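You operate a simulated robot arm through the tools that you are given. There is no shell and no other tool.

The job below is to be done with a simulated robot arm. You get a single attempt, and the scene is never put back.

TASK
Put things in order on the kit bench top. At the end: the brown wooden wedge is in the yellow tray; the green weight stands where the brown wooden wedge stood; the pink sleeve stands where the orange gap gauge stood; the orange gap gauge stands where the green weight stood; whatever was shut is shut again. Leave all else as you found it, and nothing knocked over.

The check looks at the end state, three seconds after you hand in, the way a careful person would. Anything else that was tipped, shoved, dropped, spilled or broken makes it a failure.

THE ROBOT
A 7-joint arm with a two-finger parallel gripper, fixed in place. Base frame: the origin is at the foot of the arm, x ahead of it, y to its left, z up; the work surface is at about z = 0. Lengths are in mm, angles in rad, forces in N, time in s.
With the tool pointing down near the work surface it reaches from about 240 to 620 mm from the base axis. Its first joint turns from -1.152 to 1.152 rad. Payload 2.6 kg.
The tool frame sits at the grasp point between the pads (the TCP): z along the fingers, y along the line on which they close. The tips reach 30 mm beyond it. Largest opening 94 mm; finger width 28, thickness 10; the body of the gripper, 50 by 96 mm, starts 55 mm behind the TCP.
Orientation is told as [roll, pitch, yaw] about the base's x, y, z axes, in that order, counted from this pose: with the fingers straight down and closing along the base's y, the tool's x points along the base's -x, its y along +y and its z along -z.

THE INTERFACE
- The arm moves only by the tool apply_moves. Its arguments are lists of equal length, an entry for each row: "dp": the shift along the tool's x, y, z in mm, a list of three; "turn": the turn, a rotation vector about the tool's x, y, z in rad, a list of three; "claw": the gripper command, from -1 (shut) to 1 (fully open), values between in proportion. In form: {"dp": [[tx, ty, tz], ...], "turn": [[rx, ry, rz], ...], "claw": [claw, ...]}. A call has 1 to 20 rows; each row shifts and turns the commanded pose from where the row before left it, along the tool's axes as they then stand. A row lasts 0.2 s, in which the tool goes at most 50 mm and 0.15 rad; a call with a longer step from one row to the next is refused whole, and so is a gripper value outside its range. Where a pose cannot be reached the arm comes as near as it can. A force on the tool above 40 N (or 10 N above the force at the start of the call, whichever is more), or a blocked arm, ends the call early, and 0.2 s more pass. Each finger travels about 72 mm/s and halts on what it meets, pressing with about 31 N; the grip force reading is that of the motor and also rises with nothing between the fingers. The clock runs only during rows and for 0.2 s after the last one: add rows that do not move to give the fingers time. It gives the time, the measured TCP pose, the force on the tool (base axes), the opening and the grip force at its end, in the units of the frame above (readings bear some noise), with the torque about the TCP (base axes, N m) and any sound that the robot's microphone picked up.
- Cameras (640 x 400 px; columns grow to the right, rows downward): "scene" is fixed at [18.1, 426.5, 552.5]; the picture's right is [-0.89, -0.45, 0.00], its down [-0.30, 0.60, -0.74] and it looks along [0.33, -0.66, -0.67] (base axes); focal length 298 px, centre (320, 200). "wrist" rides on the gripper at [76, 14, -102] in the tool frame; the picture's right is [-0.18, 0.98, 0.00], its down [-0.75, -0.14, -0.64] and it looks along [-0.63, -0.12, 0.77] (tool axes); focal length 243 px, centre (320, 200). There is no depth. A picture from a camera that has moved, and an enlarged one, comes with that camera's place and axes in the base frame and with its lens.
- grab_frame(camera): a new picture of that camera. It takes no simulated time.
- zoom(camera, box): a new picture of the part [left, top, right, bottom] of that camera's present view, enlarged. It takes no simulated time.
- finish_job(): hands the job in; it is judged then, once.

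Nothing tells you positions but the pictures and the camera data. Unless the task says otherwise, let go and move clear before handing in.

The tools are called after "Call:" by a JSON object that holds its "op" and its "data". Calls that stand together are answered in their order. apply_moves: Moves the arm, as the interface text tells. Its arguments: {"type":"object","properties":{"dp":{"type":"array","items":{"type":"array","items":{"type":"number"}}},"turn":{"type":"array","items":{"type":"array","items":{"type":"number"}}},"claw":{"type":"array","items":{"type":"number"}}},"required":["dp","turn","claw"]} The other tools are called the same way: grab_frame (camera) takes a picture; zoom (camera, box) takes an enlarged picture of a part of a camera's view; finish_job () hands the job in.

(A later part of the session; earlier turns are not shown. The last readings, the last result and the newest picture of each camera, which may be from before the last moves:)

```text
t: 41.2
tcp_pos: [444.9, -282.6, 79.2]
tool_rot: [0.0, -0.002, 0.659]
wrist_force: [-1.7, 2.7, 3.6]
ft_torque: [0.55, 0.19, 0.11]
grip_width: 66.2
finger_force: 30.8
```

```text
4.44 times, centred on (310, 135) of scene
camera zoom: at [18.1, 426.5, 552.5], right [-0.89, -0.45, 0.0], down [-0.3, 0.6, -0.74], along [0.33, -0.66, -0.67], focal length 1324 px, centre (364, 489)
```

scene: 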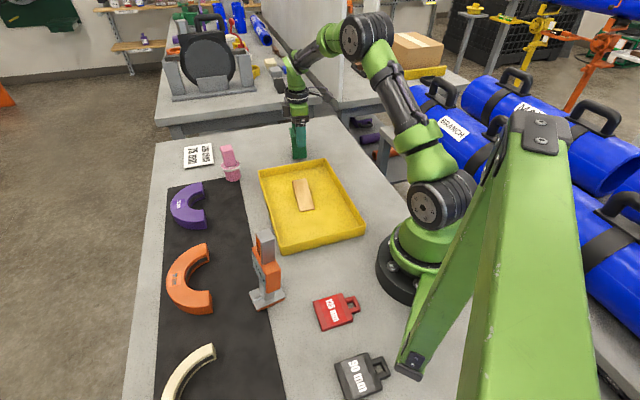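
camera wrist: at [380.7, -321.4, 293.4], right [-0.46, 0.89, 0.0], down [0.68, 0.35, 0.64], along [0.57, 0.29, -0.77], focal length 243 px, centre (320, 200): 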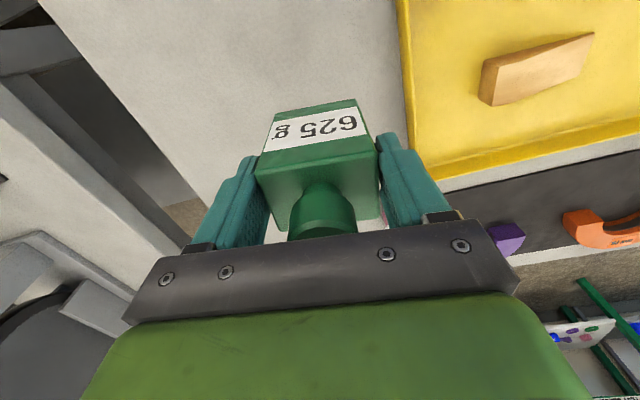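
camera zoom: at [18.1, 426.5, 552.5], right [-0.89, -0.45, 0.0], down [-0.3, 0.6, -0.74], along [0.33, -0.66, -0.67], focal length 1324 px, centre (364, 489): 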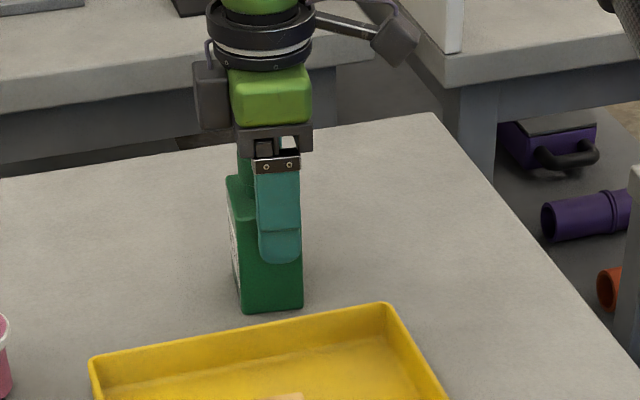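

The weight has touched the bench (force is now positive). I'll press half a millimetre to seat it, then release and retreat upward.

Call:
{"op": "apply_moves", "data": {"dp": [[0, 0, 0.4], [0, 0, 0]], "turn": [[0, 0, 0], [0, 0, 0]], "claw": [-1, -1]}}

Call:
{"op": "apply_moves", "data": {"dp": [[0, 0, 0], [0, 0, 0], [0, 0, 0], [0, 0, 0], [0, 0, 0]], "turn": [[0, 0, 0], [0, 0, 0], [0, 0, 0], [0, 0, 0], [0, 0, 0]], "claw": [0.45, 0.6, 0.8, 1, 1]}}

Call:
{"op": "grab_frame", "data": {"camera": "wrist"}}

```text
t: 41.8
tcp_pos: [446.4, -284.9, 78.5]
tool_rot: [-0.001, 0.0, 0.66]
wrist_force: [-0.4, 1.5, 7.3]
ft_torque: [0.53, 0.08, 0.0]
grip_width: 66.5
finger_force: 30.8
```

```text
t: 43.0
tcp_pos: [445.3, -285.4, 78.5]
tool_rot: [0.001, 0.0, 0.659]
wrist_force: [0.5, 1.0, -0.8]
ft_torque: [-0.01, 0.03, 0.0]
grip_width: 94.4
finger_force: 0.0
```

```text
taken
camera wrist: at [377.4, -320.3, 180.6], right [-0.46, 0.89, 0.0], down [0.68, 0.35, 0.64], along [0.57, 0.29, -0.77], focal length 243 px, centre (320, 200)
```

wrist: 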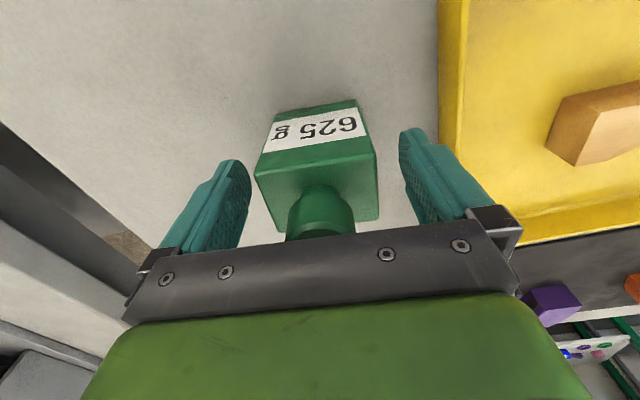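

The weight is standing free at the wedge's old spot. I'll go straight up, then move high over to the gap gauge near (254, 193) for a look from above.

Call:
{"op": "apply_moves", "data": {"dp": [[0, 0, -20], [0, 0, -45], [0, 0, -45], [0, 0, -45], [0, 0, -45], [0, 0, -45], [-23.5, 35.9, 0], [-23.5, 35.9, 0], [-23.5, 35.9, 0], [-23.5, 35.9, 0], [-23.5, 35.9, 0], [-23.5, 35.9, 0], [-23.5, 35.9, 0], [-23.5, 35.9, 0], [-23.5, 35.9, 0], [-23.5, 35.9, 0], [-23.5, 35.9, 0], [-23.5, 35.9, 0], [0, 0, 0], [0, 0, 0]], "turn": [[0, 0, 0], [0, 0, 0], [0, 0, 0], [0, 0, 0], [0, 0, -0.15], [0, 0, -0.15], [0, 0, 0], [0, 0, 0], [0, 0, 0], [0, 0, 0], [0, 0, 0], [0, 0, 0], [0, 0, 0], [0, 0, 0], [0, 0, 0], [0, 0, 0], [0, 0, 0], [0, 0, 0], [0, 0, 0], [0, 0, 0]], "claw": [1, 1, 1, 1, 1, 1, 1, 1, 1, 1, 1, 1, 1, 1, 1, 1, 1, 1, 1, 1]}}

Call:
{"op": "grab_frame", "data": {"camera": "wrist"}}

Call:
{"op": "grab_frame", "data": {"camera": "scene"}}

```text
t: 47.2
tcp_pos: [251.4, 194.7, 321.3]
tool_rot: [0.001, 0.0, 0.959]
wrist_force: [0.2, -0.1, 0.2]
ft_torque: [0.01, 0.03, -0.01]
grip_width: 94.0
finger_force: 0.0
```

```text
taken
camera wrist: at [197.4, 139.9, 424.3], right [-0.7, 0.71, 0.0], down [0.55, 0.54, 0.64], along [0.46, 0.45, -0.77], focal length 243 px, centre (320, 200)
```

wrist: 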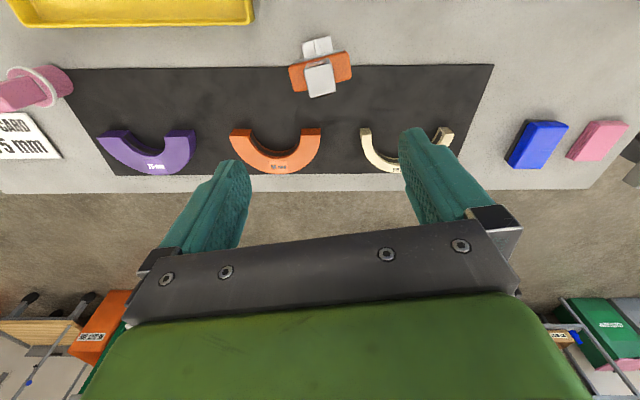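

```text
taken
```

scene: 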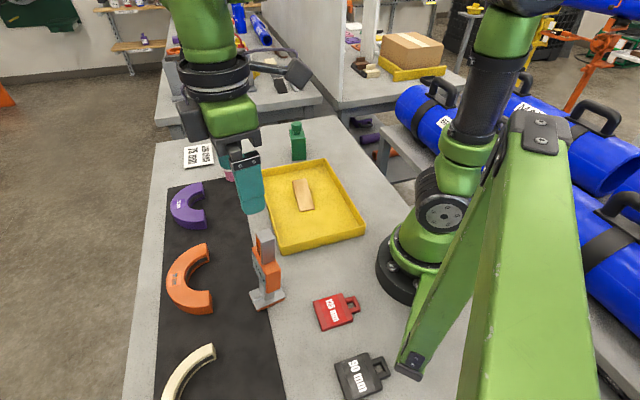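

The gauge is directly below. I'll zoom in on its top and also check the two blocks at the far end of the bench.

Call:
{"op": "zoom", "data": {"camera": "wrist", "box": [260, 20, 380, 110]}}

Call:
{"op": "zoom", "data": {"camera": "wrist", "box": [480, 90, 640, 190]}}

Call:
{"op": "zoom", "data": {"camera": "scene", "box": [230, 215, 310, 320]}}

Call:
{"op": "zoom", "data": {"camera": "scene", "box": [260, 100, 360, 180]}}

```text
4.44 times, centred on (320, 65) of wrist
camera zoom: at [197.4, 139.9, 424.3], right [-0.7, 0.71, 0.0], down [0.55, 0.54, 0.64], along [0.46, 0.45, -0.77], focal length 1078 px, centre (320, 800)
```

zoom: 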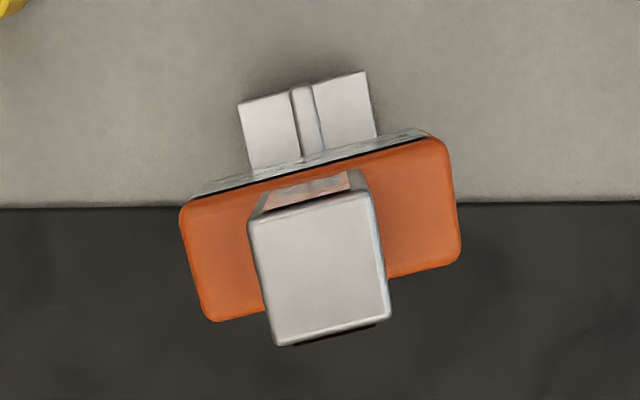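

```text
4.00 times, centred on (560, 140) of wrist
camera zoom: at [197.4, 139.9, 424.3], right [-0.7, 0.71, 0.0], down [0.55, 0.54, 0.64], along [0.46, 0.45, -0.77], focal length 970 px, centre (-640, 440)
```

zoom: 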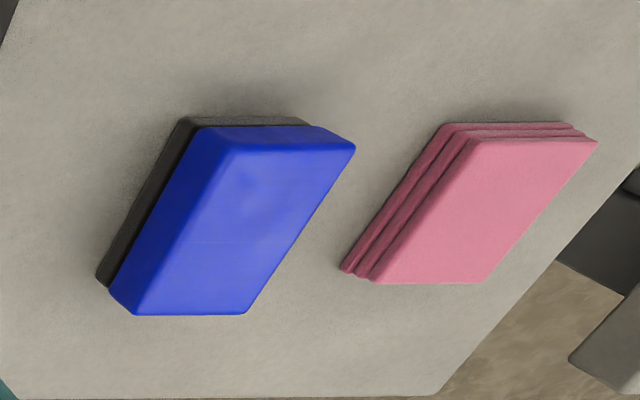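

```text
3.81 times, centred on (270, 268) of scene
camera zoom: at [18.1, 426.5, 552.5], right [-0.89, -0.45, 0.0], down [-0.3, 0.6, -0.74], along [0.33, -0.66, -0.67], focal length 1135 px, centre (510, -57)
```

zoom: 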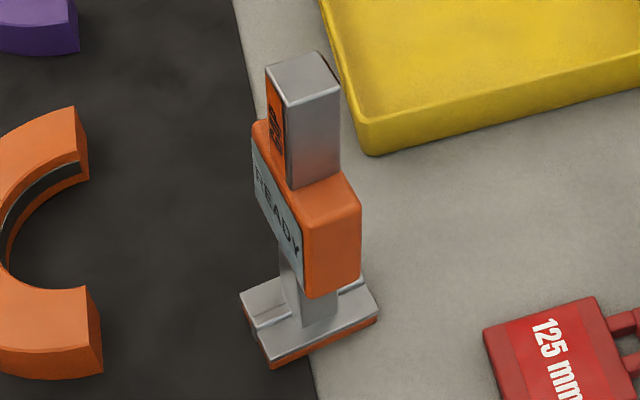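

```text
5.00 times, centred on (310, 140) of scene
camera zoom: at [18.1, 426.5, 552.5], right [-0.89, -0.45, 0.0], down [-0.3, 0.6, -0.74], along [0.33, -0.66, -0.67], focal length 1490 px, centre (370, 500)
```

zoom: 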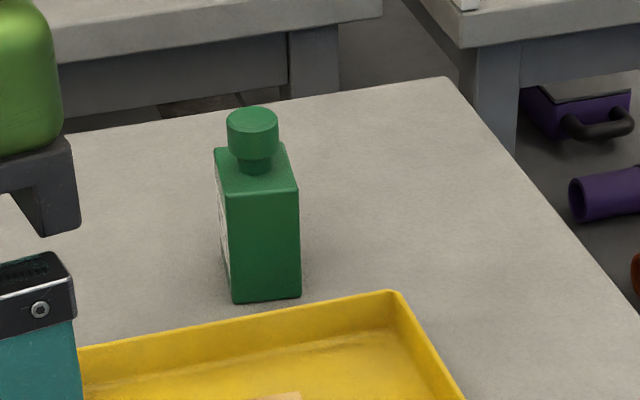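

The gauge has a 42 x 60 mm foot plate, a wide orange body (about 62 x 26 mm) and a "GAP" block on top reaching about 187 mm. The green weight stands well at its new spot. I want a side view of the gauge before gripping, so I'll back off over the tray and look across.

Call:
{"op": "apply_moves", "data": {"dp": [[34.3, -36, 0], [34.3, -36, 0], [34.3, -36, 0], [34.3, -36, 0], [0, 0, 0], [0, 0, 20], [0, 0, 30], [0, 0, 30], [0, 0, 30], [0, 0, 30], [0, 0, 0], [0, 0, 0]], "turn": [[0, 0, 0], [0, 0, 0], [0, 0, 0], [0, 0, 0], [0, 0, -0.14], [0, 0, -0.14], [0, 0, -0.14], [0, 0, -0.14], [0, 0, -0.14], [0, 0, -0.12], [0, 0, 0], [0, 0, 0]], "claw": [1, 1, 1, 1, 1, 1, 1, 1, 1, 1, 1, 1]}}

Call:
{"op": "grab_frame", "data": {"camera": "wrist"}}

Call:
{"op": "zoom", "data": {"camera": "wrist", "box": [240, 60, 400, 240]}}

```text
t: 49.8
tcp_pos: [295.7, -0.9, 182.7]
tool_rot: [-0.001, 0.001, 1.782]
wrist_force: [-0.6, 0.3, -0.1]
ft_torque: [0.03, 0.02, 0.0]
grip_width: 94.3
finger_force: 0.0
```

```text
taken
camera wrist: at [298.5, -78.7, 285.1], right [-1.0, -0.02, 0.0], down [-0.02, 0.77, 0.64], along [-0.02, 0.64, -0.77], focal length 243 px, centre (320, 200)
```

wrist: 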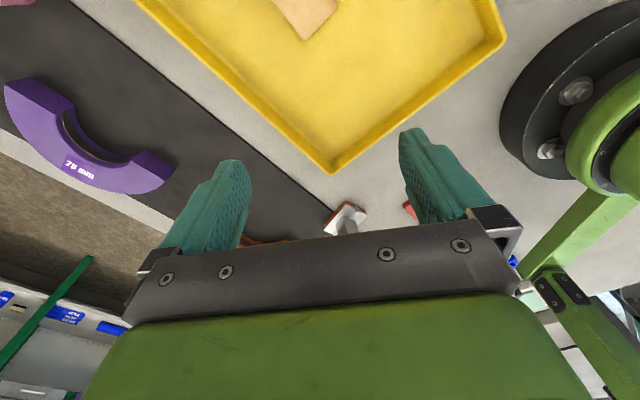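

```text
2.22 times, centred on (320, 150) of wrist
camera zoom: at [298.5, -78.7, 285.1], right [-1.0, -0.02, 0.0], down [-0.02, 0.77, 0.64], along [-0.02, 0.64, -0.77], focal length 539 px, centre (320, 311)
```

zoom: 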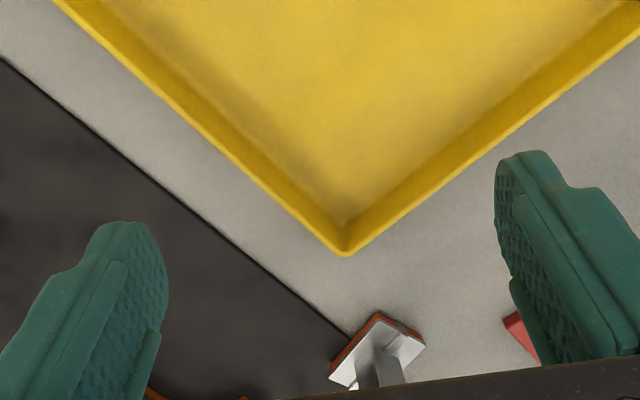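

The gripper body hides the gauge at this height, so I'll rise for an oblique view.

Call:
{"op": "apply_moves", "data": {"dp": [[0, 0, -40], [0, 0, -40], [0, 0, -45], [0, 0, 0]], "turn": [[0, 0, 0], [0, 0, 0], [0, 0, 0], [0, 0, 0]], "claw": [1, 1, 1, 1]}}

Call:
{"op": "grab_frame", "data": {"camera": "wrist"}}

Call:
{"op": "zoom", "data": {"camera": "wrist", "box": [280, 120, 420, 240]}}

```text
t: 50.8
tcp_pos: [295.1, 0.5, 310.0]
tool_rot: [-0.001, -0.001, 1.781]
wrist_force: [0.5, 1.6, -0.1]
ft_torque: [-0.01, -0.01, 0.0]
grip_width: 93.8
finger_force: 0.1
```

```text
taken
camera wrist: at [298.5, -77.1, 411.6], right [-1.0, -0.02, 0.0], down [-0.02, 0.77, 0.64], along [-0.02, 0.64, -0.77], focal length 243 px, centre (320, 200)
```

wrist: 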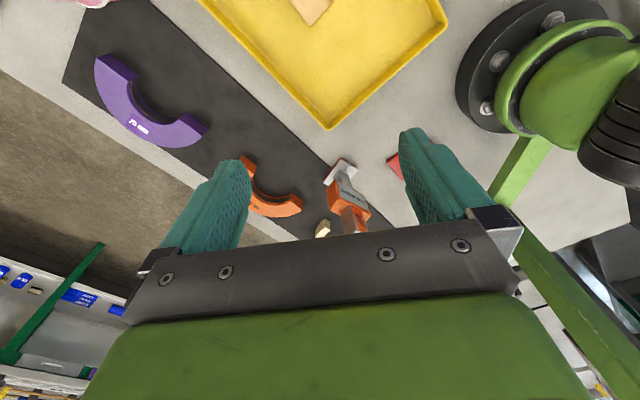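

```text
3.33 times, centred on (350, 180) of wrist
camera zoom: at [298.5, -77.1, 411.6], right [-1.0, -0.02, 0.0], down [-0.02, 0.77, 0.64], along [-0.02, 0.64, -0.77], focal length 809 px, centre (220, 267)
```

zoom: 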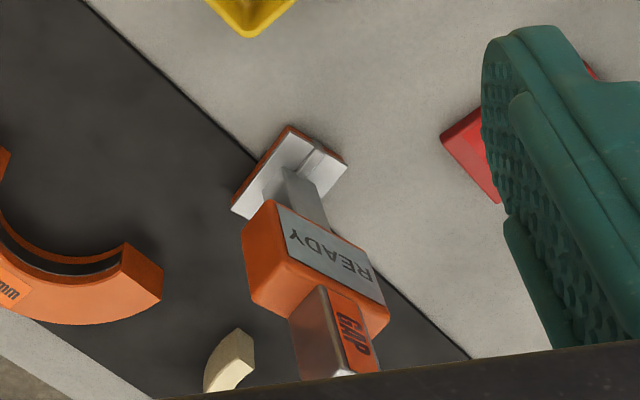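

From this view, the gauge's foot plate is centred near (250, 194), the orange body spans about z 71–126, and the GAP block spans about z 126–187 at around (239, 183). I'll grip the GAP block, so I'll line up above it.

Call:
{"op": "apply_moves", "data": {"dp": [[0, 0, 0], [0, 0, 0], [0, 0, 0], [0, 0, 0], [0, 0, 0], [0, 0, 0], [-24.1, 29.5, 0], [-24.1, 29.5, 0], [-24.1, 29.5, 0], [-24.1, 29.5, 0], [-24.1, 29.5, 0], [0, 0, 30], [0, 0, 40], [0, 0, 0], [0, 0, 0]], "turn": [[0, 0, 0.1327], [0, 0, 0.1327], [0, 0, 0.1327], [0, 0, 0.1327], [0, 0, 0.1327], [0, 0, 0.1327], [0, 0, 0], [0, 0, 0], [0, 0, 0], [0, 0, 0], [0, 0, 0], [0, 0, 0], [0, 0, 0], [0, 0, 0], [0, 0, 0]], "claw": [1, 1, 1, 1, 1, 1, 1, 1, 1, 1, 1, 1, 1, 1, 1]}}

Call:
{"op": "grab_frame", "data": {"camera": "wrist"}}

Call:
{"op": "zoom", "data": {"camera": "wrist", "box": [250, 30, 390, 170]}}

Call:
{"op": "grab_frame", "data": {"camera": "scene"}}

```text
t: 54.0
tcp_pos: [236.9, 180.3, 238.6]
tool_rot: [0.0, 0.001, 0.984]
wrist_force: [-0.5, 0.5, 0.5]
ft_torque: [0.02, 0.01, 0.02]
grip_width: 94.1
finger_force: 0.1
```

```text
taken
camera wrist: at [185.0, 125.0, 341.0], right [-0.72, 0.7, 0.0], down [0.53, 0.55, 0.64], along [0.45, 0.46, -0.77], focal length 243 px, centre (320, 200)
```

wrist: 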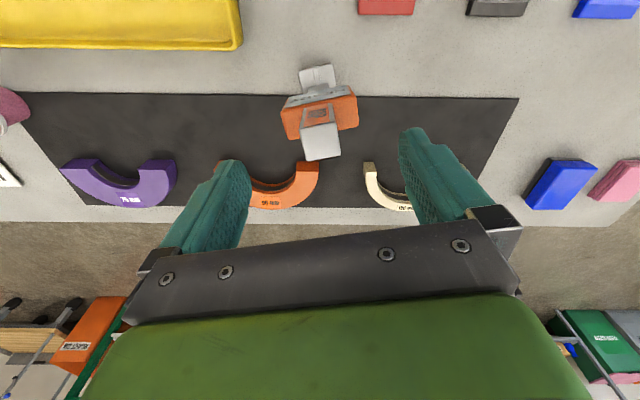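

```text
2.86 times, centred on (320, 100) of wrist
camera zoom: at [185.0, 125.0, 341.0], right [-0.72, 0.7, 0.0], down [0.53, 0.55, 0.64], along [0.45, 0.46, -0.77], focal length 693 px, centre (320, 486)
```

zoom: 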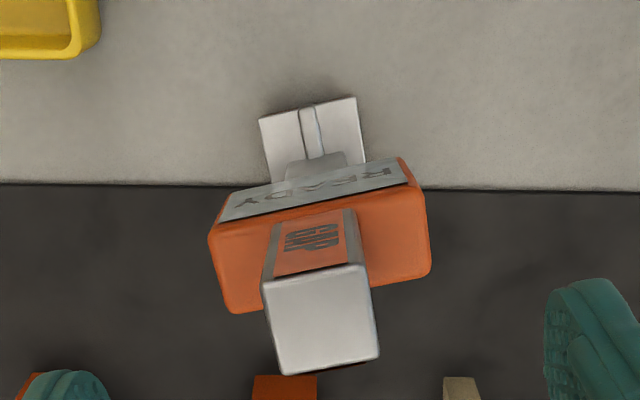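

```text
taken
```

scene: 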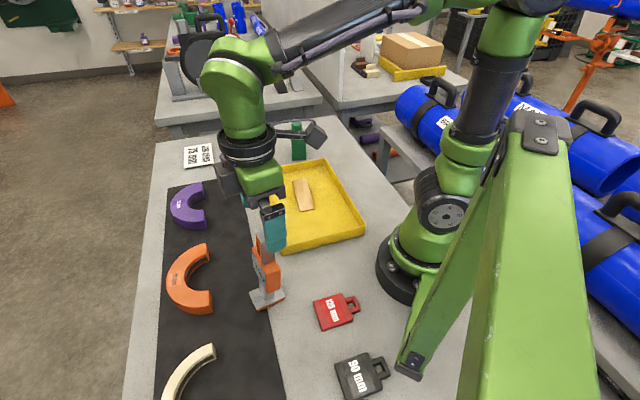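

The GAP block is centred under the tool. The gauge leans about 0.09 rad toward the robot because its plate straddles the mat edge, and I'll correct that when placing it. I'll go down and grip the block just above the orange body.

Call:
{"op": "apply_moves", "data": {"dp": [[0.7, 0.7, 25], [0, 0, 25], [0, 0, 13], [0, 0, 10], [0, 0, 0]], "turn": [[0, 0, 0], [0, 0, 0], [0, 0, 0], [0, 0, 0], [0, 0, 0]], "claw": [1, 1, 1, 1, 1]}}

Call:
{"op": "zoom", "data": {"camera": "wrist", "box": [220, 60, 420, 240]}}

Call:
{"op": "zoom", "data": {"camera": "scene", "box": [210, 180, 330, 320]}}

```text
t: 55.2
tcp_pos: [236.3, 180.5, 165.0]
tool_rot: [0.001, 0.0, 0.984]
wrist_force: [-0.2, -0.7, 0.1]
ft_torque: [0.01, -0.01, 0.0]
grip_width: 94.3
finger_force: 0.0
```

```text
2.22 times, centred on (320, 150) of wrist
camera zoom: at [183.6, 125.3, 267.2], right [-0.72, 0.7, 0.0], down [0.53, 0.55, 0.64], along [0.45, 0.46, -0.77], focal length 539 px, centre (320, 311)
```

zoom: 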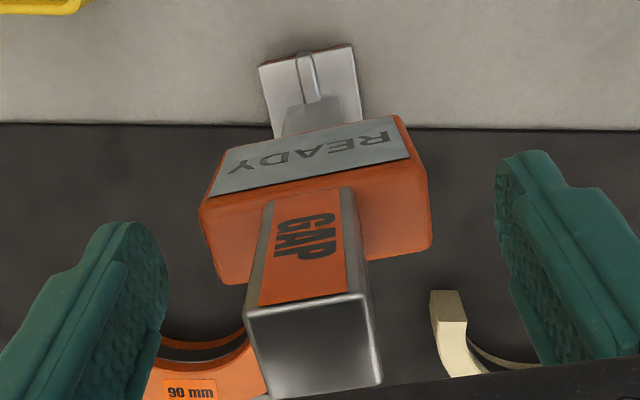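

```text
2.86 times, centred on (270, 250) of scene
camera zoom: at [18.1, 426.5, 552.5], right [-0.89, -0.45, 0.0], down [-0.3, 0.6, -0.74], along [0.33, -0.66, -0.67], focal length 851 px, centre (463, 57)
```

zoom: 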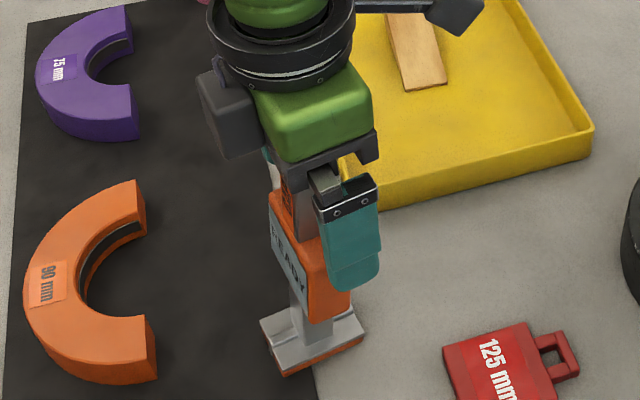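

The block sits between the pads with the tips just above the body. I'll close on it.

Call:
{"op": "apply_moves", "data": {"dp": [[0, 0, 0], [0, 0, 0], [0, 0, 0], [0, 0, 0], [0, 0, 0], [0, 0, 0], [0, 0, 0]], "turn": [[0, 0, 0], [0, 0, 0], [0, 0, 0], [0, 0, 0], [0, 0, 0], [0, 0, 0], [0, 0, 0]], "claw": [0.4, -0.1, -0.35, -0.6, -1, -1, -1]}}

Call:
{"op": "zoom", "data": {"camera": "wrist", "box": [220, 60, 420, 240]}}

Call:
{"op": "zoom", "data": {"camera": "scene", "box": [210, 180, 330, 320]}}

```text
t: 56.8
tcp_pos: [236.4, 179.5, 165.1]
tool_rot: [0.0, -0.001, 0.985]
wrist_force: [2.6, -1.8, -0.4]
ft_torque: [-0.29, -0.44, -0.06]
grip_width: 30.4
finger_force: 30.8
```

```text
2.22 times, centred on (320, 150) of wrist
camera zoom: at [183.8, 125.2, 267.5], right [-0.72, 0.7, 0.0], down [0.53, 0.55, 0.64], along [0.45, 0.46, -0.77], focal length 539 px, centre (320, 311)
```

zoom: 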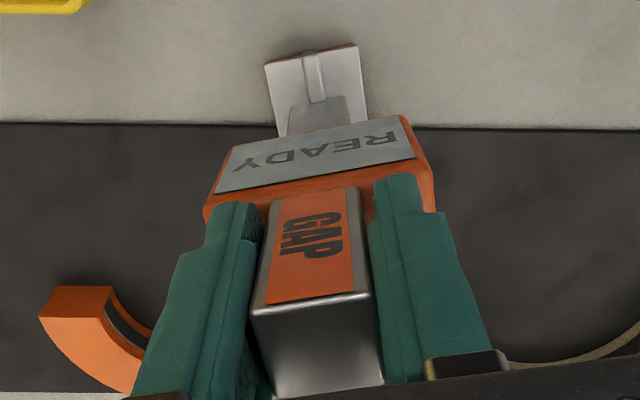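

```text
2.86 times, centred on (270, 250) of scene
camera zoom: at [18.1, 426.5, 552.5], right [-0.89, -0.45, 0.0], down [-0.3, 0.6, -0.74], along [0.33, -0.66, -0.67], focal length 851 px, centre (463, 57)
```

zoom: 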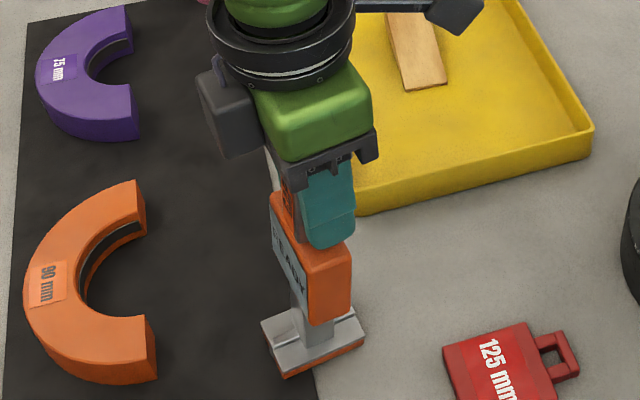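

I have the block (30.4 mm). I'll lift it and carry it toward the green weight's old spot, then check how upright it hangs.

Call:
{"op": "apply_moves", "data": {"dp": [[0, 0, -10], [0, 0, -20], [0, 0, -30], [0, 0, 0], [-1.5, -23.6, 0], [-1.5, -23.6, 0], [-1.5, -23.6, 0], [-1.5, -23.6, 0], [-1.5, -23.6, 0], [-1.5, -23.6, 0], [0, 0, 0], [0, 0, 0]], "turn": [[0, 0, 0], [0, 0, 0], [0, 0, 0], [0, 0, 0], [0, 0, 0], [0, 0, 0], [0, 0, 0], [0, 0, 0], [0, 0, 0], [0, 0, 0], [0, 0, 0], [0, 0, 0]], "claw": [-1, -1, -1, -1, -1, -1, -1, -1, -1, -1, -1, -1]}}

Call:
{"op": "grab_frame", "data": {"camera": "wrist"}}

Call:
{"op": "zoom", "data": {"camera": "scene", "box": [180, 120, 320, 300]}}

```text
t: 59.4
tcp_pos: [360.5, 109.0, 226.3]
tool_rot: [0.001, 0.001, 0.985]
wrist_force: [0.4, -0.1, -2.4]
ft_torque: [-0.02, 0.02, -0.01]
grip_width: 30.2
finger_force: 30.9
```

```text
taken
camera wrist: at [307.8, 53.1, 328.2], right [-0.72, 0.7, 0.0], down [0.53, 0.55, 0.64], along [0.45, 0.46, -0.77], focal length 243 px, centre (320, 200)
```

wrist: 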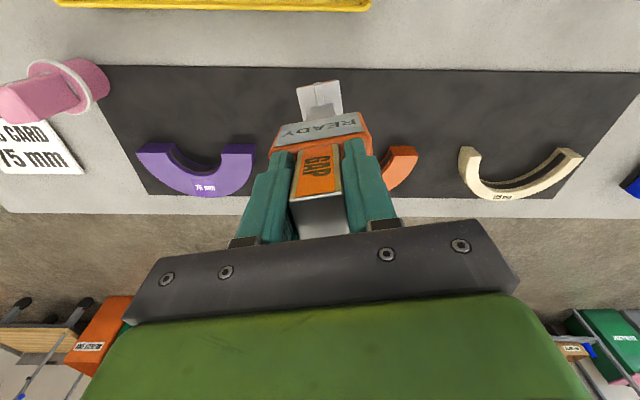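

```text
2.22 times, centred on (250, 210) of scene
camera zoom: at [18.1, 426.5, 552.5], right [-0.89, -0.45, 0.0], down [-0.3, 0.6, -0.74], along [0.33, -0.66, -0.67], focal length 662 px, centre (476, 178)
```

zoom: 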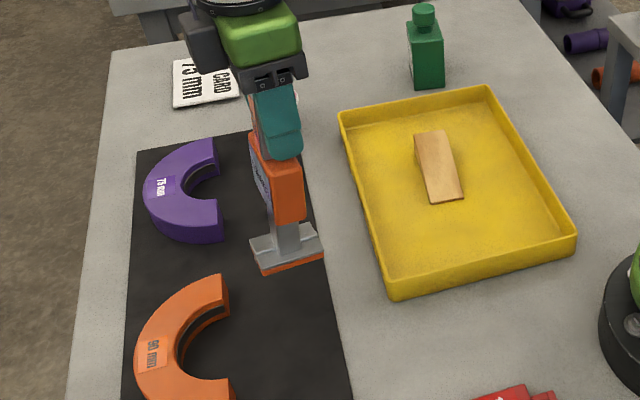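

The gauge weighs about 0.25 kg. I'll turn the tool about its y axis by +0.09 rad so the gauge stands upright, and compare before and after.

Call:
{"op": "zoom", "data": {"camera": "scene", "box": [220, 150, 270, 190]}}

Call:
{"op": "apply_moves", "data": {"dp": [[0, 0, 0], [0, 0, 0], [0, 0, 0]], "turn": [[0, 0.045, 0], [0, 0.045, 0], [0, 0, 0]], "claw": [-1, -1, -1]}}

Call:
{"op": "zoom", "data": {"camera": "scene", "box": [220, 150, 270, 190]}}

Call:
{"op": "zoom", "data": {"camera": "scene", "box": [210, 130, 280, 200]}}

Call:
{"op": "zoom", "data": {"camera": "wrist", "box": [220, 60, 420, 240]}}

```text
10.00 times, centred on (245, 170) of scene
camera zoom: at [18.1, 426.5, 552.5], right [-0.89, -0.45, 0.0], down [-0.3, 0.6, -0.74], along [0.33, -0.66, -0.67], focal length 2979 px, centre (1070, 500)
```

zoom: 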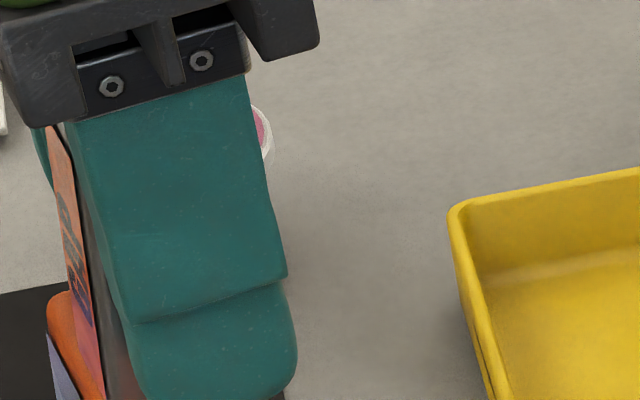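

```text
t: 60.2
tcp_pos: [359.1, 109.4, 225.8]
tool_rot: [0.0, 0.091, 0.984]
wrist_force: [0.4, -0.4, -2.4]
ft_torque: [-0.01, 0.0, 0.0]
grip_width: 30.2
finger_force: 30.9
```

```text
10.00 times, centred on (245, 170) of scene
camera zoom: at [18.1, 426.5, 552.5], right [-0.89, -0.45, 0.0], down [-0.3, 0.6, -0.74], along [0.33, -0.66, -0.67], focal length 2979 px, centre (1070, 500)
```

zoom: 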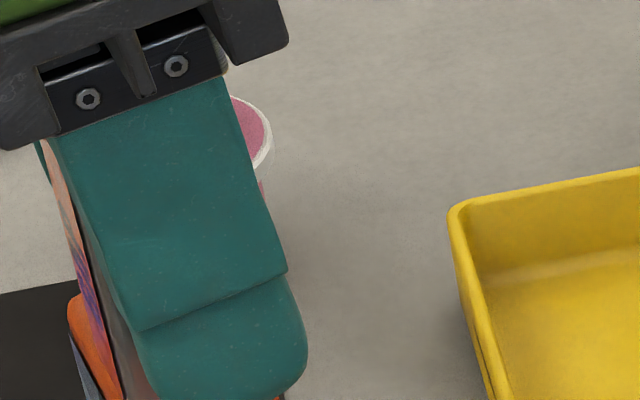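

```text
5.71 times, centred on (245, 165) of scene
camera zoom: at [18.1, 426.5, 552.5], right [-0.89, -0.45, 0.0], down [-0.3, 0.6, -0.74], along [0.33, -0.66, -0.67], focal length 1702 px, centre (749, 400)
```

zoom: 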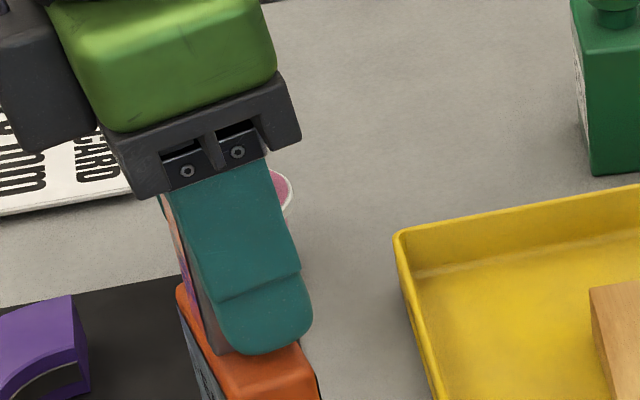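

```text
2.22 times, centred on (320, 150) of wrist
camera zoom: at [312.5, 61.3, 334.9], right [-0.72, 0.7, -0.02], down [0.56, 0.6, 0.57], along [0.41, 0.4, -0.82], focal length 539 px, centre (320, 311)
```

zoom: 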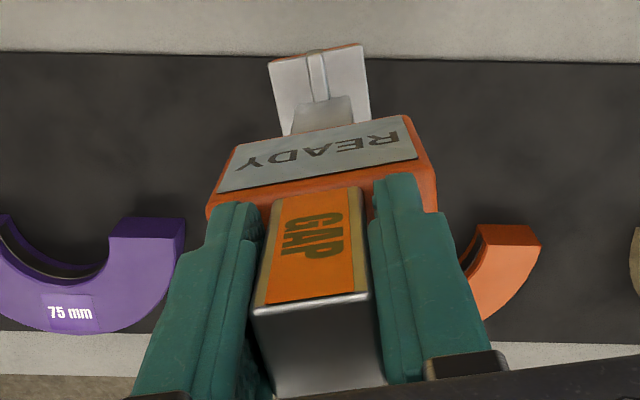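

Call:
{"op": "zoom", "data": {"camera": "scene", "box": [215, 170, 285, 250]}}

```text
5.00 times, centred on (250, 210) of scene
camera zoom: at [18.1, 426.5, 552.5], right [-0.89, -0.45, 0.0], down [-0.3, 0.6, -0.74], along [0.33, -0.66, -0.67], focal length 1490 px, centre (670, 150)
```

zoom: 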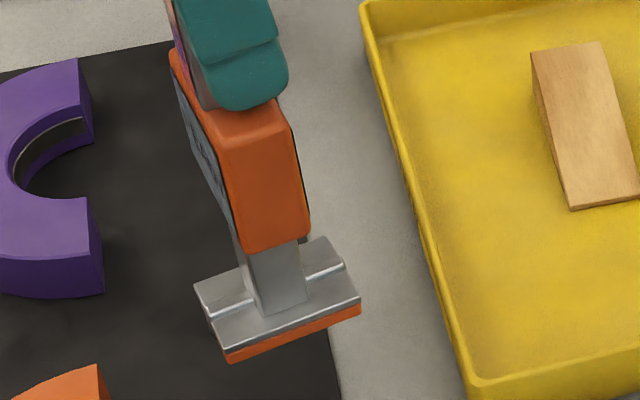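

Call:
{"op": "zoom", "data": {"camera": "scene", "box": [230, 185, 290, 245]}}

```text
6.67 times, centred on (260, 215) of scene
camera zoom: at [18.1, 426.5, 552.5], right [-0.89, -0.45, 0.0], down [-0.3, 0.6, -0.74], along [0.33, -0.66, -0.67], focal length 1986 px, centre (720, 100)
```

zoom: 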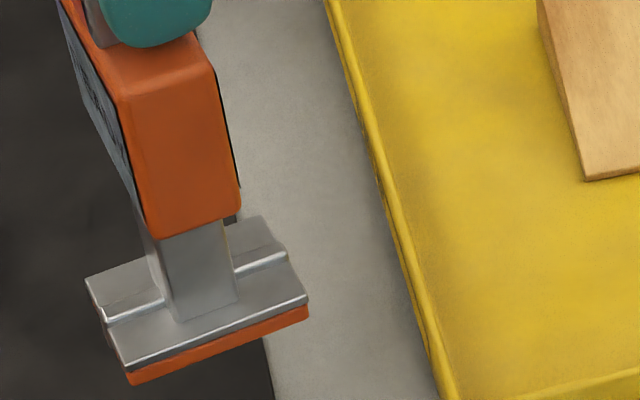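

The gauge still leans slightly, so I'll add 0.03 rad. Then I'll go straight down in base z, allowing for the tool tilt, to just above the mat.

Call:
{"op": "apply_moves", "data": {"dp": [[0, 0, 0], [0, 0, 0], [-2.39, 0, 19.86], [-2.39, 0, 19.86], [-1.56, 0, 12.9], [0, 0, 0], [0, 0, 0]], "turn": [[0, 0.03, 0], [0, 0, 0], [0, 0, 0], [0, 0, 0], [0, 0, 0], [0, 0, 0], [0, 0, 0]], "claw": [-1, -1, -1, -1, -1, -1, -1]}}

Call:
{"op": "zoom", "data": {"camera": "scene", "box": [210, 180, 290, 270]}}

Call:
{"op": "zoom", "data": {"camera": "wrist", "box": [220, 60, 420, 240]}}

```text
t: 61.8
tcp_pos: [357.5, 110.6, 171.3]
tool_rot: [0.0, 0.12, 0.984]
wrist_force: [0.2, 0.7, -3.5]
ft_torque: [0.0, 0.0, -0.01]
grip_width: 30.3
finger_force: 31.2
```

```text
4.44 times, centred on (250, 225) of scene
camera zoom: at [18.1, 426.5, 552.5], right [-0.89, -0.45, 0.0], down [-0.3, 0.6, -0.74], along [0.33, -0.66, -0.67], focal length 1324 px, centre (631, 89)
```

zoom: 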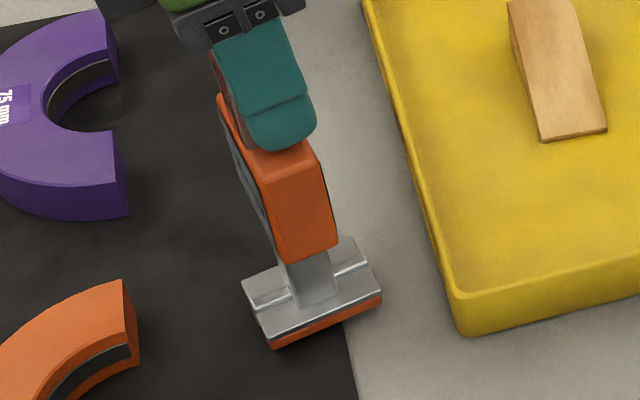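

```text
2.22 times, centred on (320, 150) of wrist
camera zoom: at [312.3, 65.2, 282.4], right [-0.72, 0.7, -0.02], down [0.57, 0.61, 0.55], along [0.39, 0.38, -0.84], focal length 539 px, centre (320, 311)
```

zoom: 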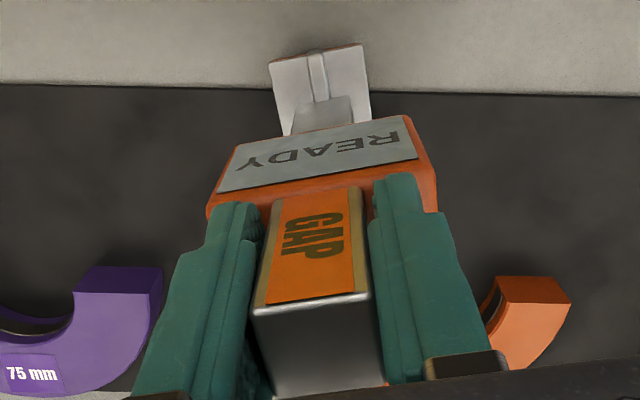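

The gauge hangs upright a few mm above the mat. I'll lower it in 1 mm steps and watch force and torque.

Call:
{"op": "apply_moves", "data": {"dp": [[-0.24, 0, 1.99], [0, 0, 0]], "turn": [[0, 0, 0], [0, 0, 0]], "claw": [-1, -1]}}

Call:
{"op": "apply_moves", "data": {"dp": [[-0.12, 0, 0.99], [0, 0, 0]], "turn": [[0, 0, 0], [0, 0, 0]], "claw": [-1, -1]}}

Call:
{"op": "apply_moves", "data": {"dp": [[-0.12, 0, 0.99], [0, 0, 0]], "turn": [[0, 0, 0], [0, 0, 0]], "claw": [-1, -1]}}

```text
t: 62.4
tcp_pos: [358.5, 109.0, 170.2]
tool_rot: [0.0, 0.122, 0.985]
wrist_force: [-0.1, 0.4, -2.8]
ft_torque: [0.0, -0.03, -0.01]
grip_width: 30.4
finger_force: 31.0
```

```text
t: 63.0
tcp_pos: [356.7, 109.6, 171.3]
tool_rot: [0.0, 0.12, 0.984]
wrist_force: [0.1, 0.3, -3.0]
ft_torque: [-0.02, 0.02, 0.01]
grip_width: 30.3
finger_force: 30.9
```

```text
t: 63.6
tcp_pos: [358.7, 108.8, 168.4]
tool_rot: [0.0, 0.121, 0.984]
wrist_force: [-0.4, 0.3, -2.7]
ft_torque: [-0.01, -0.02, -0.04]
grip_width: 30.3
finger_force: 31.7
```

Call:
{"op": "apply_moves", "data": {"dp": [[-0.12, 0, 0.99], [0, 0, 0]], "turn": [[0, 0, 0], [0, 0, 0]], "claw": [-1, -1]}}

Call:
{"op": "apply_moves", "data": {"dp": [[-0.12, 0, 0.99], [0, 0, 0]], "turn": [[0, 0, 0], [0, 0, 0]], "claw": [-1, -1]}}

Call:
{"op": "apply_moves", "data": {"dp": [[-0.06, 0, 0.5], [0, 0, 0]], "turn": [[0, 0, 0], [0, 0, 0]], "claw": [-1, -1]}}

```text
t: 64.2
tcp_pos: [359.6, 109.7, 167.4]
tool_rot: [-0.002, 0.12, 0.983]
wrist_force: [-4.4, -3.3, 14.0]
ft_torque: [-0.14, 0.36, -0.01]
grip_width: 30.2
finger_force: 31.4
```

```text
t: 64.8
tcp_pos: [359.8, 110.3, 167.7]
tool_rot: [-0.004, 0.117, 0.983]
wrist_force: [-4.1, -3.8, 25.1]
ft_torque: [0.07, 0.05, 0.04]
grip_width: 30.4
finger_force: 31.0
```

```text
t: 65.4
tcp_pos: [359.9, 110.0, 164.8]
tool_rot: [-0.002, 0.119, 0.985]
wrist_force: [-1.5, -1.4, 23.9]
ft_torque: [0.38, -0.2, -0.01]
grip_width: 30.1
finger_force: 30.7
```

The plate is on the mat and the torque shows it seated flush. I'll ease the load off and check before letting go.

Call:
{"op": "apply_moves", "data": {"dp": [[0.1, 0, -0.9], [0, 0, 0]], "turn": [[0, 0, 0], [0, 0, 0]], "claw": [-1, -1]}}

Call:
{"op": "zoom", "data": {"camera": "scene", "box": [210, 180, 290, 270]}}

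Call:
{"op": "zoom", "data": {"camera": "wrist", "box": [220, 60, 420, 240]}}

```text
t: 66.0
tcp_pos: [359.2, 110.2, 166.6]
tool_rot: [0.001, 0.122, 0.984]
wrist_force: [0.8, -1.3, 15.5]
ft_torque: [0.38, -0.41, -0.01]
grip_width: 30.1
finger_force: 30.9
```

```text
4.44 times, centred on (250, 225) of scene
camera zoom: at [18.0, 426.5, 552.5], right [-0.89, -0.45, 0.0], down [-0.3, 0.6, -0.74], along [0.33, -0.66, -0.67], focal length 1324 px, centre (631, 89)
```

zoom: 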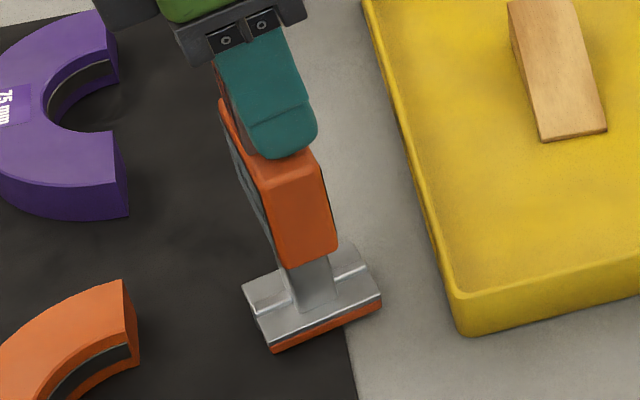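

```text
2.22 times, centred on (320, 150) of wrist
camera zoom: at [313.3, 64.7, 276.5], right [-0.72, 0.7, -0.02], down [0.57, 0.61, 0.55], along [0.39, 0.38, -0.84], focal length 539 px, centre (320, 311)
```

zoom: 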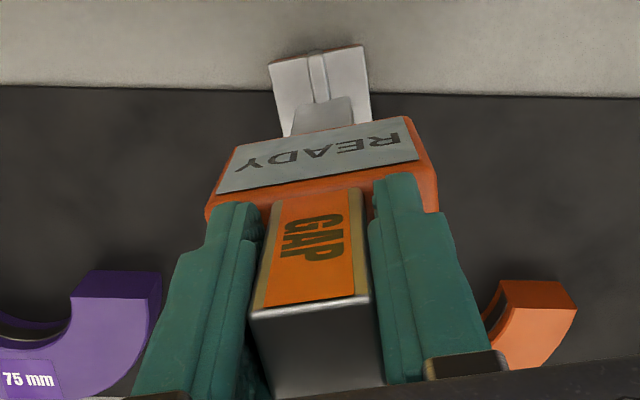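

Call:
{"op": "apply_moves", "data": {"dp": [[0.08, 0, -0.7], [0, 0, 0]], "turn": [[0, 0, 0], [0, 0, 0]], "claw": [-1, -1]}}

```text
t: 66.6
tcp_pos: [358.4, 108.8, 165.1]
tool_rot: [0.001, 0.122, 0.985]
wrist_force: [3.2, 0.5, 1.5]
ft_torque: [0.32, -0.54, -0.11]
grip_width: 30.0
finger_force: 31.0
```

Call:
{"op": "apply_moves", "data": {"dp": [[0, 0, 0], [0, 0, 0]], "turn": [[0, -0.006, 0], [0, 0, 0]], "claw": [-1, -1]}}

```text
t: 67.2
tcp_pos: [357.9, 109.8, 167.4]
tool_rot: [0.002, 0.116, 0.985]
wrist_force: [-0.2, -0.5, -2.4]
ft_torque: [0.01, 0.03, -0.01]
grip_width: 30.1
finger_force: 30.9
```

The gauge now hangs free with no side load, just above the mat. I'll lower it in very small steps to a light touch.

Call:
{"op": "apply_moves", "data": {"dp": [[-0.05, 0, 0.4], [0, 0, 0]], "turn": [[0, 0, 0], [0, 0, 0]], "claw": [-1, -1]}}

```text
t: 67.8
tcp_pos: [358.5, 109.7, 166.4]
tool_rot: [0.001, 0.113, 0.984]
wrist_force: [-0.7, 0.3, -2.4]
ft_torque: [0.02, -0.03, 0.03]
grip_width: 30.3
finger_force: 30.9
```

Call:
{"op": "apply_moves", "data": {"dp": [[-0.05, 0, 0.4], [0, 0, 0]], "turn": [[0, 0, 0], [0, 0, 0]], "claw": [-1, -1]}}

```text
t: 68.4
tcp_pos: [358.9, 110.3, 164.8]
tool_rot: [0.0, 0.113, 0.984]
wrist_force: [0.0, 0.4, -2.8]
ft_torque: [0.01, -0.02, 0.0]
grip_width: 30.1
finger_force: 30.5
```

Call:
{"op": "apply_moves", "data": {"dp": [[-0.05, 0, 0.4], [0, 0, 0]], "turn": [[0, 0, 0], [0, 0, 0]], "claw": [-1, -1]}}

```text
t: 69.0
tcp_pos: [359.0, 109.8, 166.2]
tool_rot: [0.002, 0.114, 0.984]
wrist_force: [-0.2, 0.6, -2.7]
ft_torque: [0.01, 0.01, 0.01]
grip_width: 30.2
finger_force: 31.3
```

Call:
{"op": "apply_moves", "data": {"dp": [[-0.05, 0, 0.4], [0, 0, 0]], "turn": [[0, 0, 0], [0, 0, 0]], "claw": [-1, -1]}}

```text
t: 69.6
tcp_pos: [359.3, 109.4, 165.4]
tool_rot: [0.001, 0.115, 0.984]
wrist_force: [0.0, 0.4, 1.3]
ft_torque: [0.1, 0.03, 0.01]
grip_width: 30.2
finger_force: 30.8
```

Call:
{"op": "apply_moves", "data": {"dp": [[-0.05, 0, 0.4], [0, 0, 0]], "turn": [[0, 0, 0], [0, 0, 0]], "claw": [-1, -1]}}

```text
t: 70.2
tcp_pos: [358.5, 108.9, 165.2]
tool_rot: [0.0, 0.115, 0.983]
wrist_force: [-2.0, -2.5, 10.4]
ft_torque: [-0.06, 0.19, -0.02]
grip_width: 30.2
finger_force: 31.4
```

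The gauge is resting on the mat with a light load. I'll ease up slightly and open the fingers gradually.

Call:
{"op": "apply_moves", "data": {"dp": [[0.04, 0, -0.35], [0, 0, 0], [0, 0, 0], [0, 0, 0], [0, 0, 0], [0, 0, 0], [0, 0, 0], [0, 0, 0]], "turn": [[0, 0, 0], [0, 0, 0], [0, 0, 0], [0, 0, 0], [0, 0, 0], [0, 0, 0], [0, 0, 0], [0, 0, 0]], "claw": [-1, -0.33, -0.28, -0.15, 0.2, 0.6, 1, 1]}}

Call:
{"op": "zoom", "data": {"camera": "scene", "box": [210, 180, 290, 270]}}

Call:
{"op": "zoom", "data": {"camera": "wrist", "box": [220, 60, 420, 240]}}

```text
t: 72.0
tcp_pos: [359.2, 110.0, 165.1]
tool_rot: [-0.001, 0.114, 0.985]
wrist_force: [-0.4, 0.7, 0.6]
ft_torque: [-0.03, 0.01, 0.01]
grip_width: 93.9
finger_force: 0.1
```

```text
4.44 times, centred on (250, 225) of scene
camera zoom: at [18.1, 426.5, 552.5], right [-0.89, -0.45, 0.0], down [-0.3, 0.6, -0.74], along [0.33, -0.66, -0.67], focal length 1324 px, centre (631, 89)
```

zoom: 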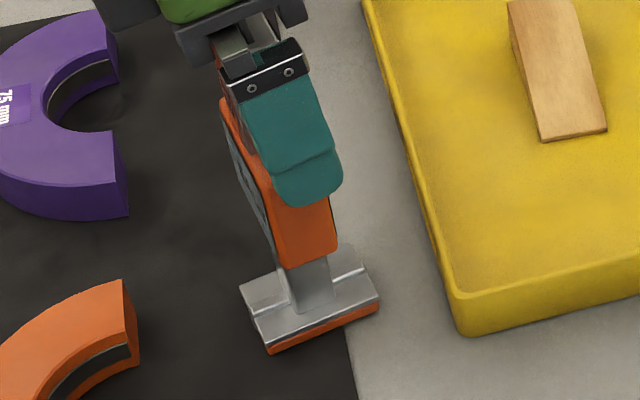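

```text
2.22 times, centred on (320, 150) of wrist
camera zoom: at [312.9, 64.3, 275.4], right [-0.72, 0.7, -0.02], down [0.57, 0.61, 0.55], along [0.4, 0.38, -0.83], focal length 539 px, centre (320, 311)
```

zoom: 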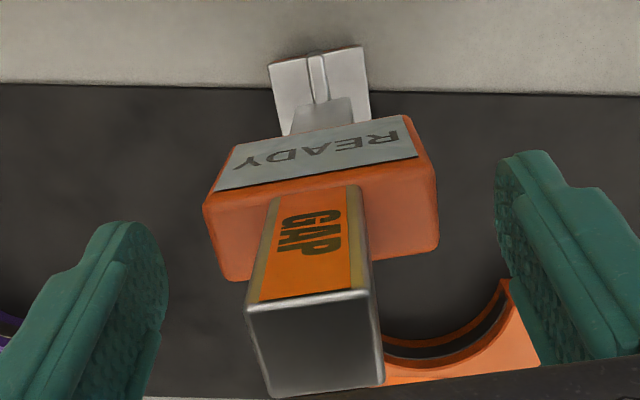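

The gauge stands on the mat on its own. I'll go straight up, level the tool, turn back and move over to look at the pink sleeve.

Call:
{"op": "apply_moves", "data": {"dp": [[2.3, 0, -19.9], [4.6, 0, -39.7], [4.6, 0, -39.7], [3.4, 0, -29.8], [0, 0, 0], [0, 0, 0], [0, 0, 0], [0, 0, 0], [0, 0, 0], [0, 0, 0], [0, 0, 0], [0, 0, 0], [0, 0, 0]], "turn": [[0, 0, 0], [0, 0, 0], [0, 0, 0], [0, 0, 0], [0, -0.114, 0], [0, 0, 0.1407], [0, 0, 0.1407], [0, 0, 0.1407], [0, 0, 0.1407], [0, 0, 0.1407], [0, 0, 0.1407], [0, 0, 0.1407], [0, 0, 0]], "claw": [1, 1, 1, 1, 1, 1, 1, 1, 1, 1, 1, 1, 1]}}

Call:
{"op": "zoom", "data": {"camera": "scene", "box": [150, 120, 330, 320]}}

Call:
{"op": "grab_frame", "data": {"camera": "wrist"}}

```text
t: 74.8
tcp_pos: [358.8, 108.8, 294.8]
tool_rot: [0.0, 0.0, -0.001]
wrist_force: [-0.6, 0.4, -0.4]
ft_torque: [0.01, 0.0, -0.01]
grip_width: 94.0
finger_force: 0.1
```

```text
2.00 times, centred on (240, 220) of scene
camera zoom: at [18.1, 426.5, 552.5], right [-0.89, -0.45, 0.0], down [-0.3, 0.6, -0.74], along [0.33, -0.66, -0.67], focal length 596 px, centre (480, 160)
```

zoom: 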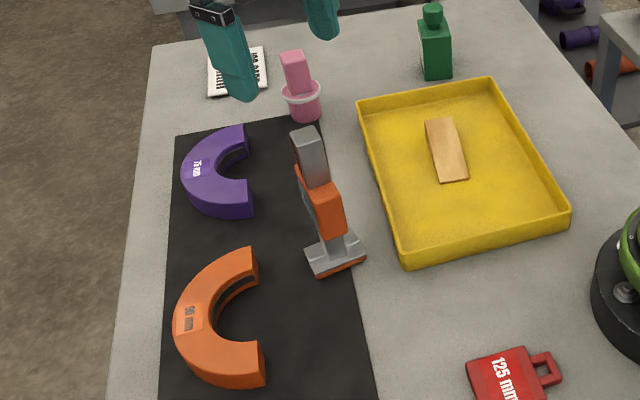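

```text
taken
camera wrist: at [284.7, 124.0, 398.1], right [0.19, 0.98, 0.0], down [0.75, -0.14, 0.64], along [0.63, -0.12, -0.77], focal length 243 px, centre (320, 200)
```

wrist: 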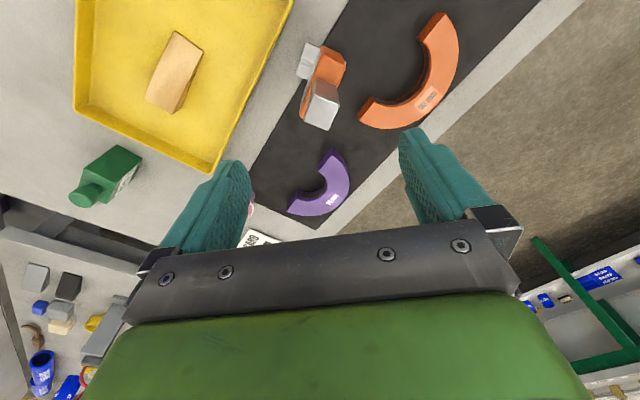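

Call:
{"op": "zoom", "data": {"camera": "scene", "box": [210, 175, 280, 265]}}

Call:
{"op": "zoom", "data": {"camera": "wrist", "box": [270, 20, 370, 140]}}

```text
4.44 times, centred on (245, 220) of scene
camera zoom: at [18.1, 426.5, 552.5], right [-0.89, -0.45, 0.0], down [-0.3, 0.6, -0.74], along [0.33, -0.66, -0.67], focal length 1324 px, centre (653, 111)
```

zoom: 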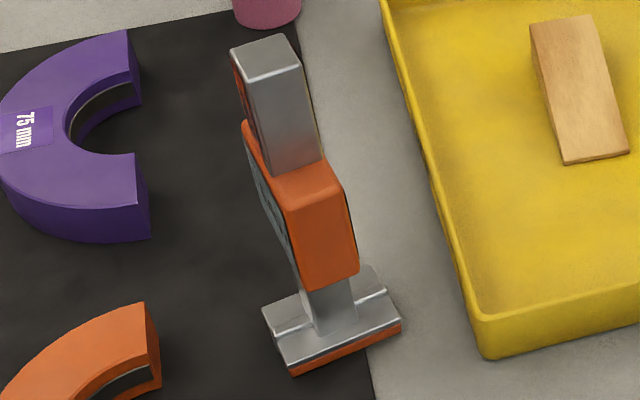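

```text
3.33 times, centred on (320, 80) of wrist
camera zoom: at [284.7, 124.0, 398.1], right [0.19, 0.98, 0.0], down [0.75, -0.14, 0.64], along [0.63, -0.12, -0.77], focal length 809 px, centre (320, 600)
```

zoom: 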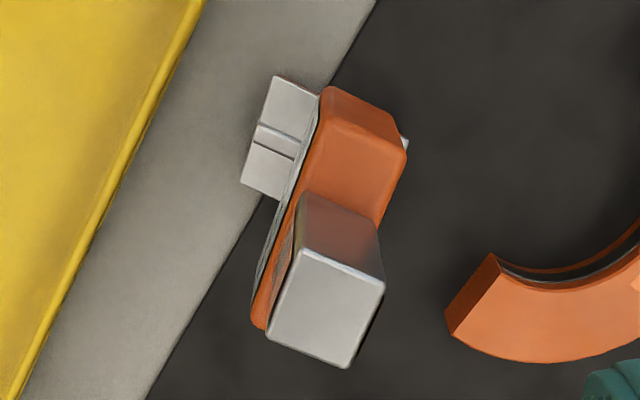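

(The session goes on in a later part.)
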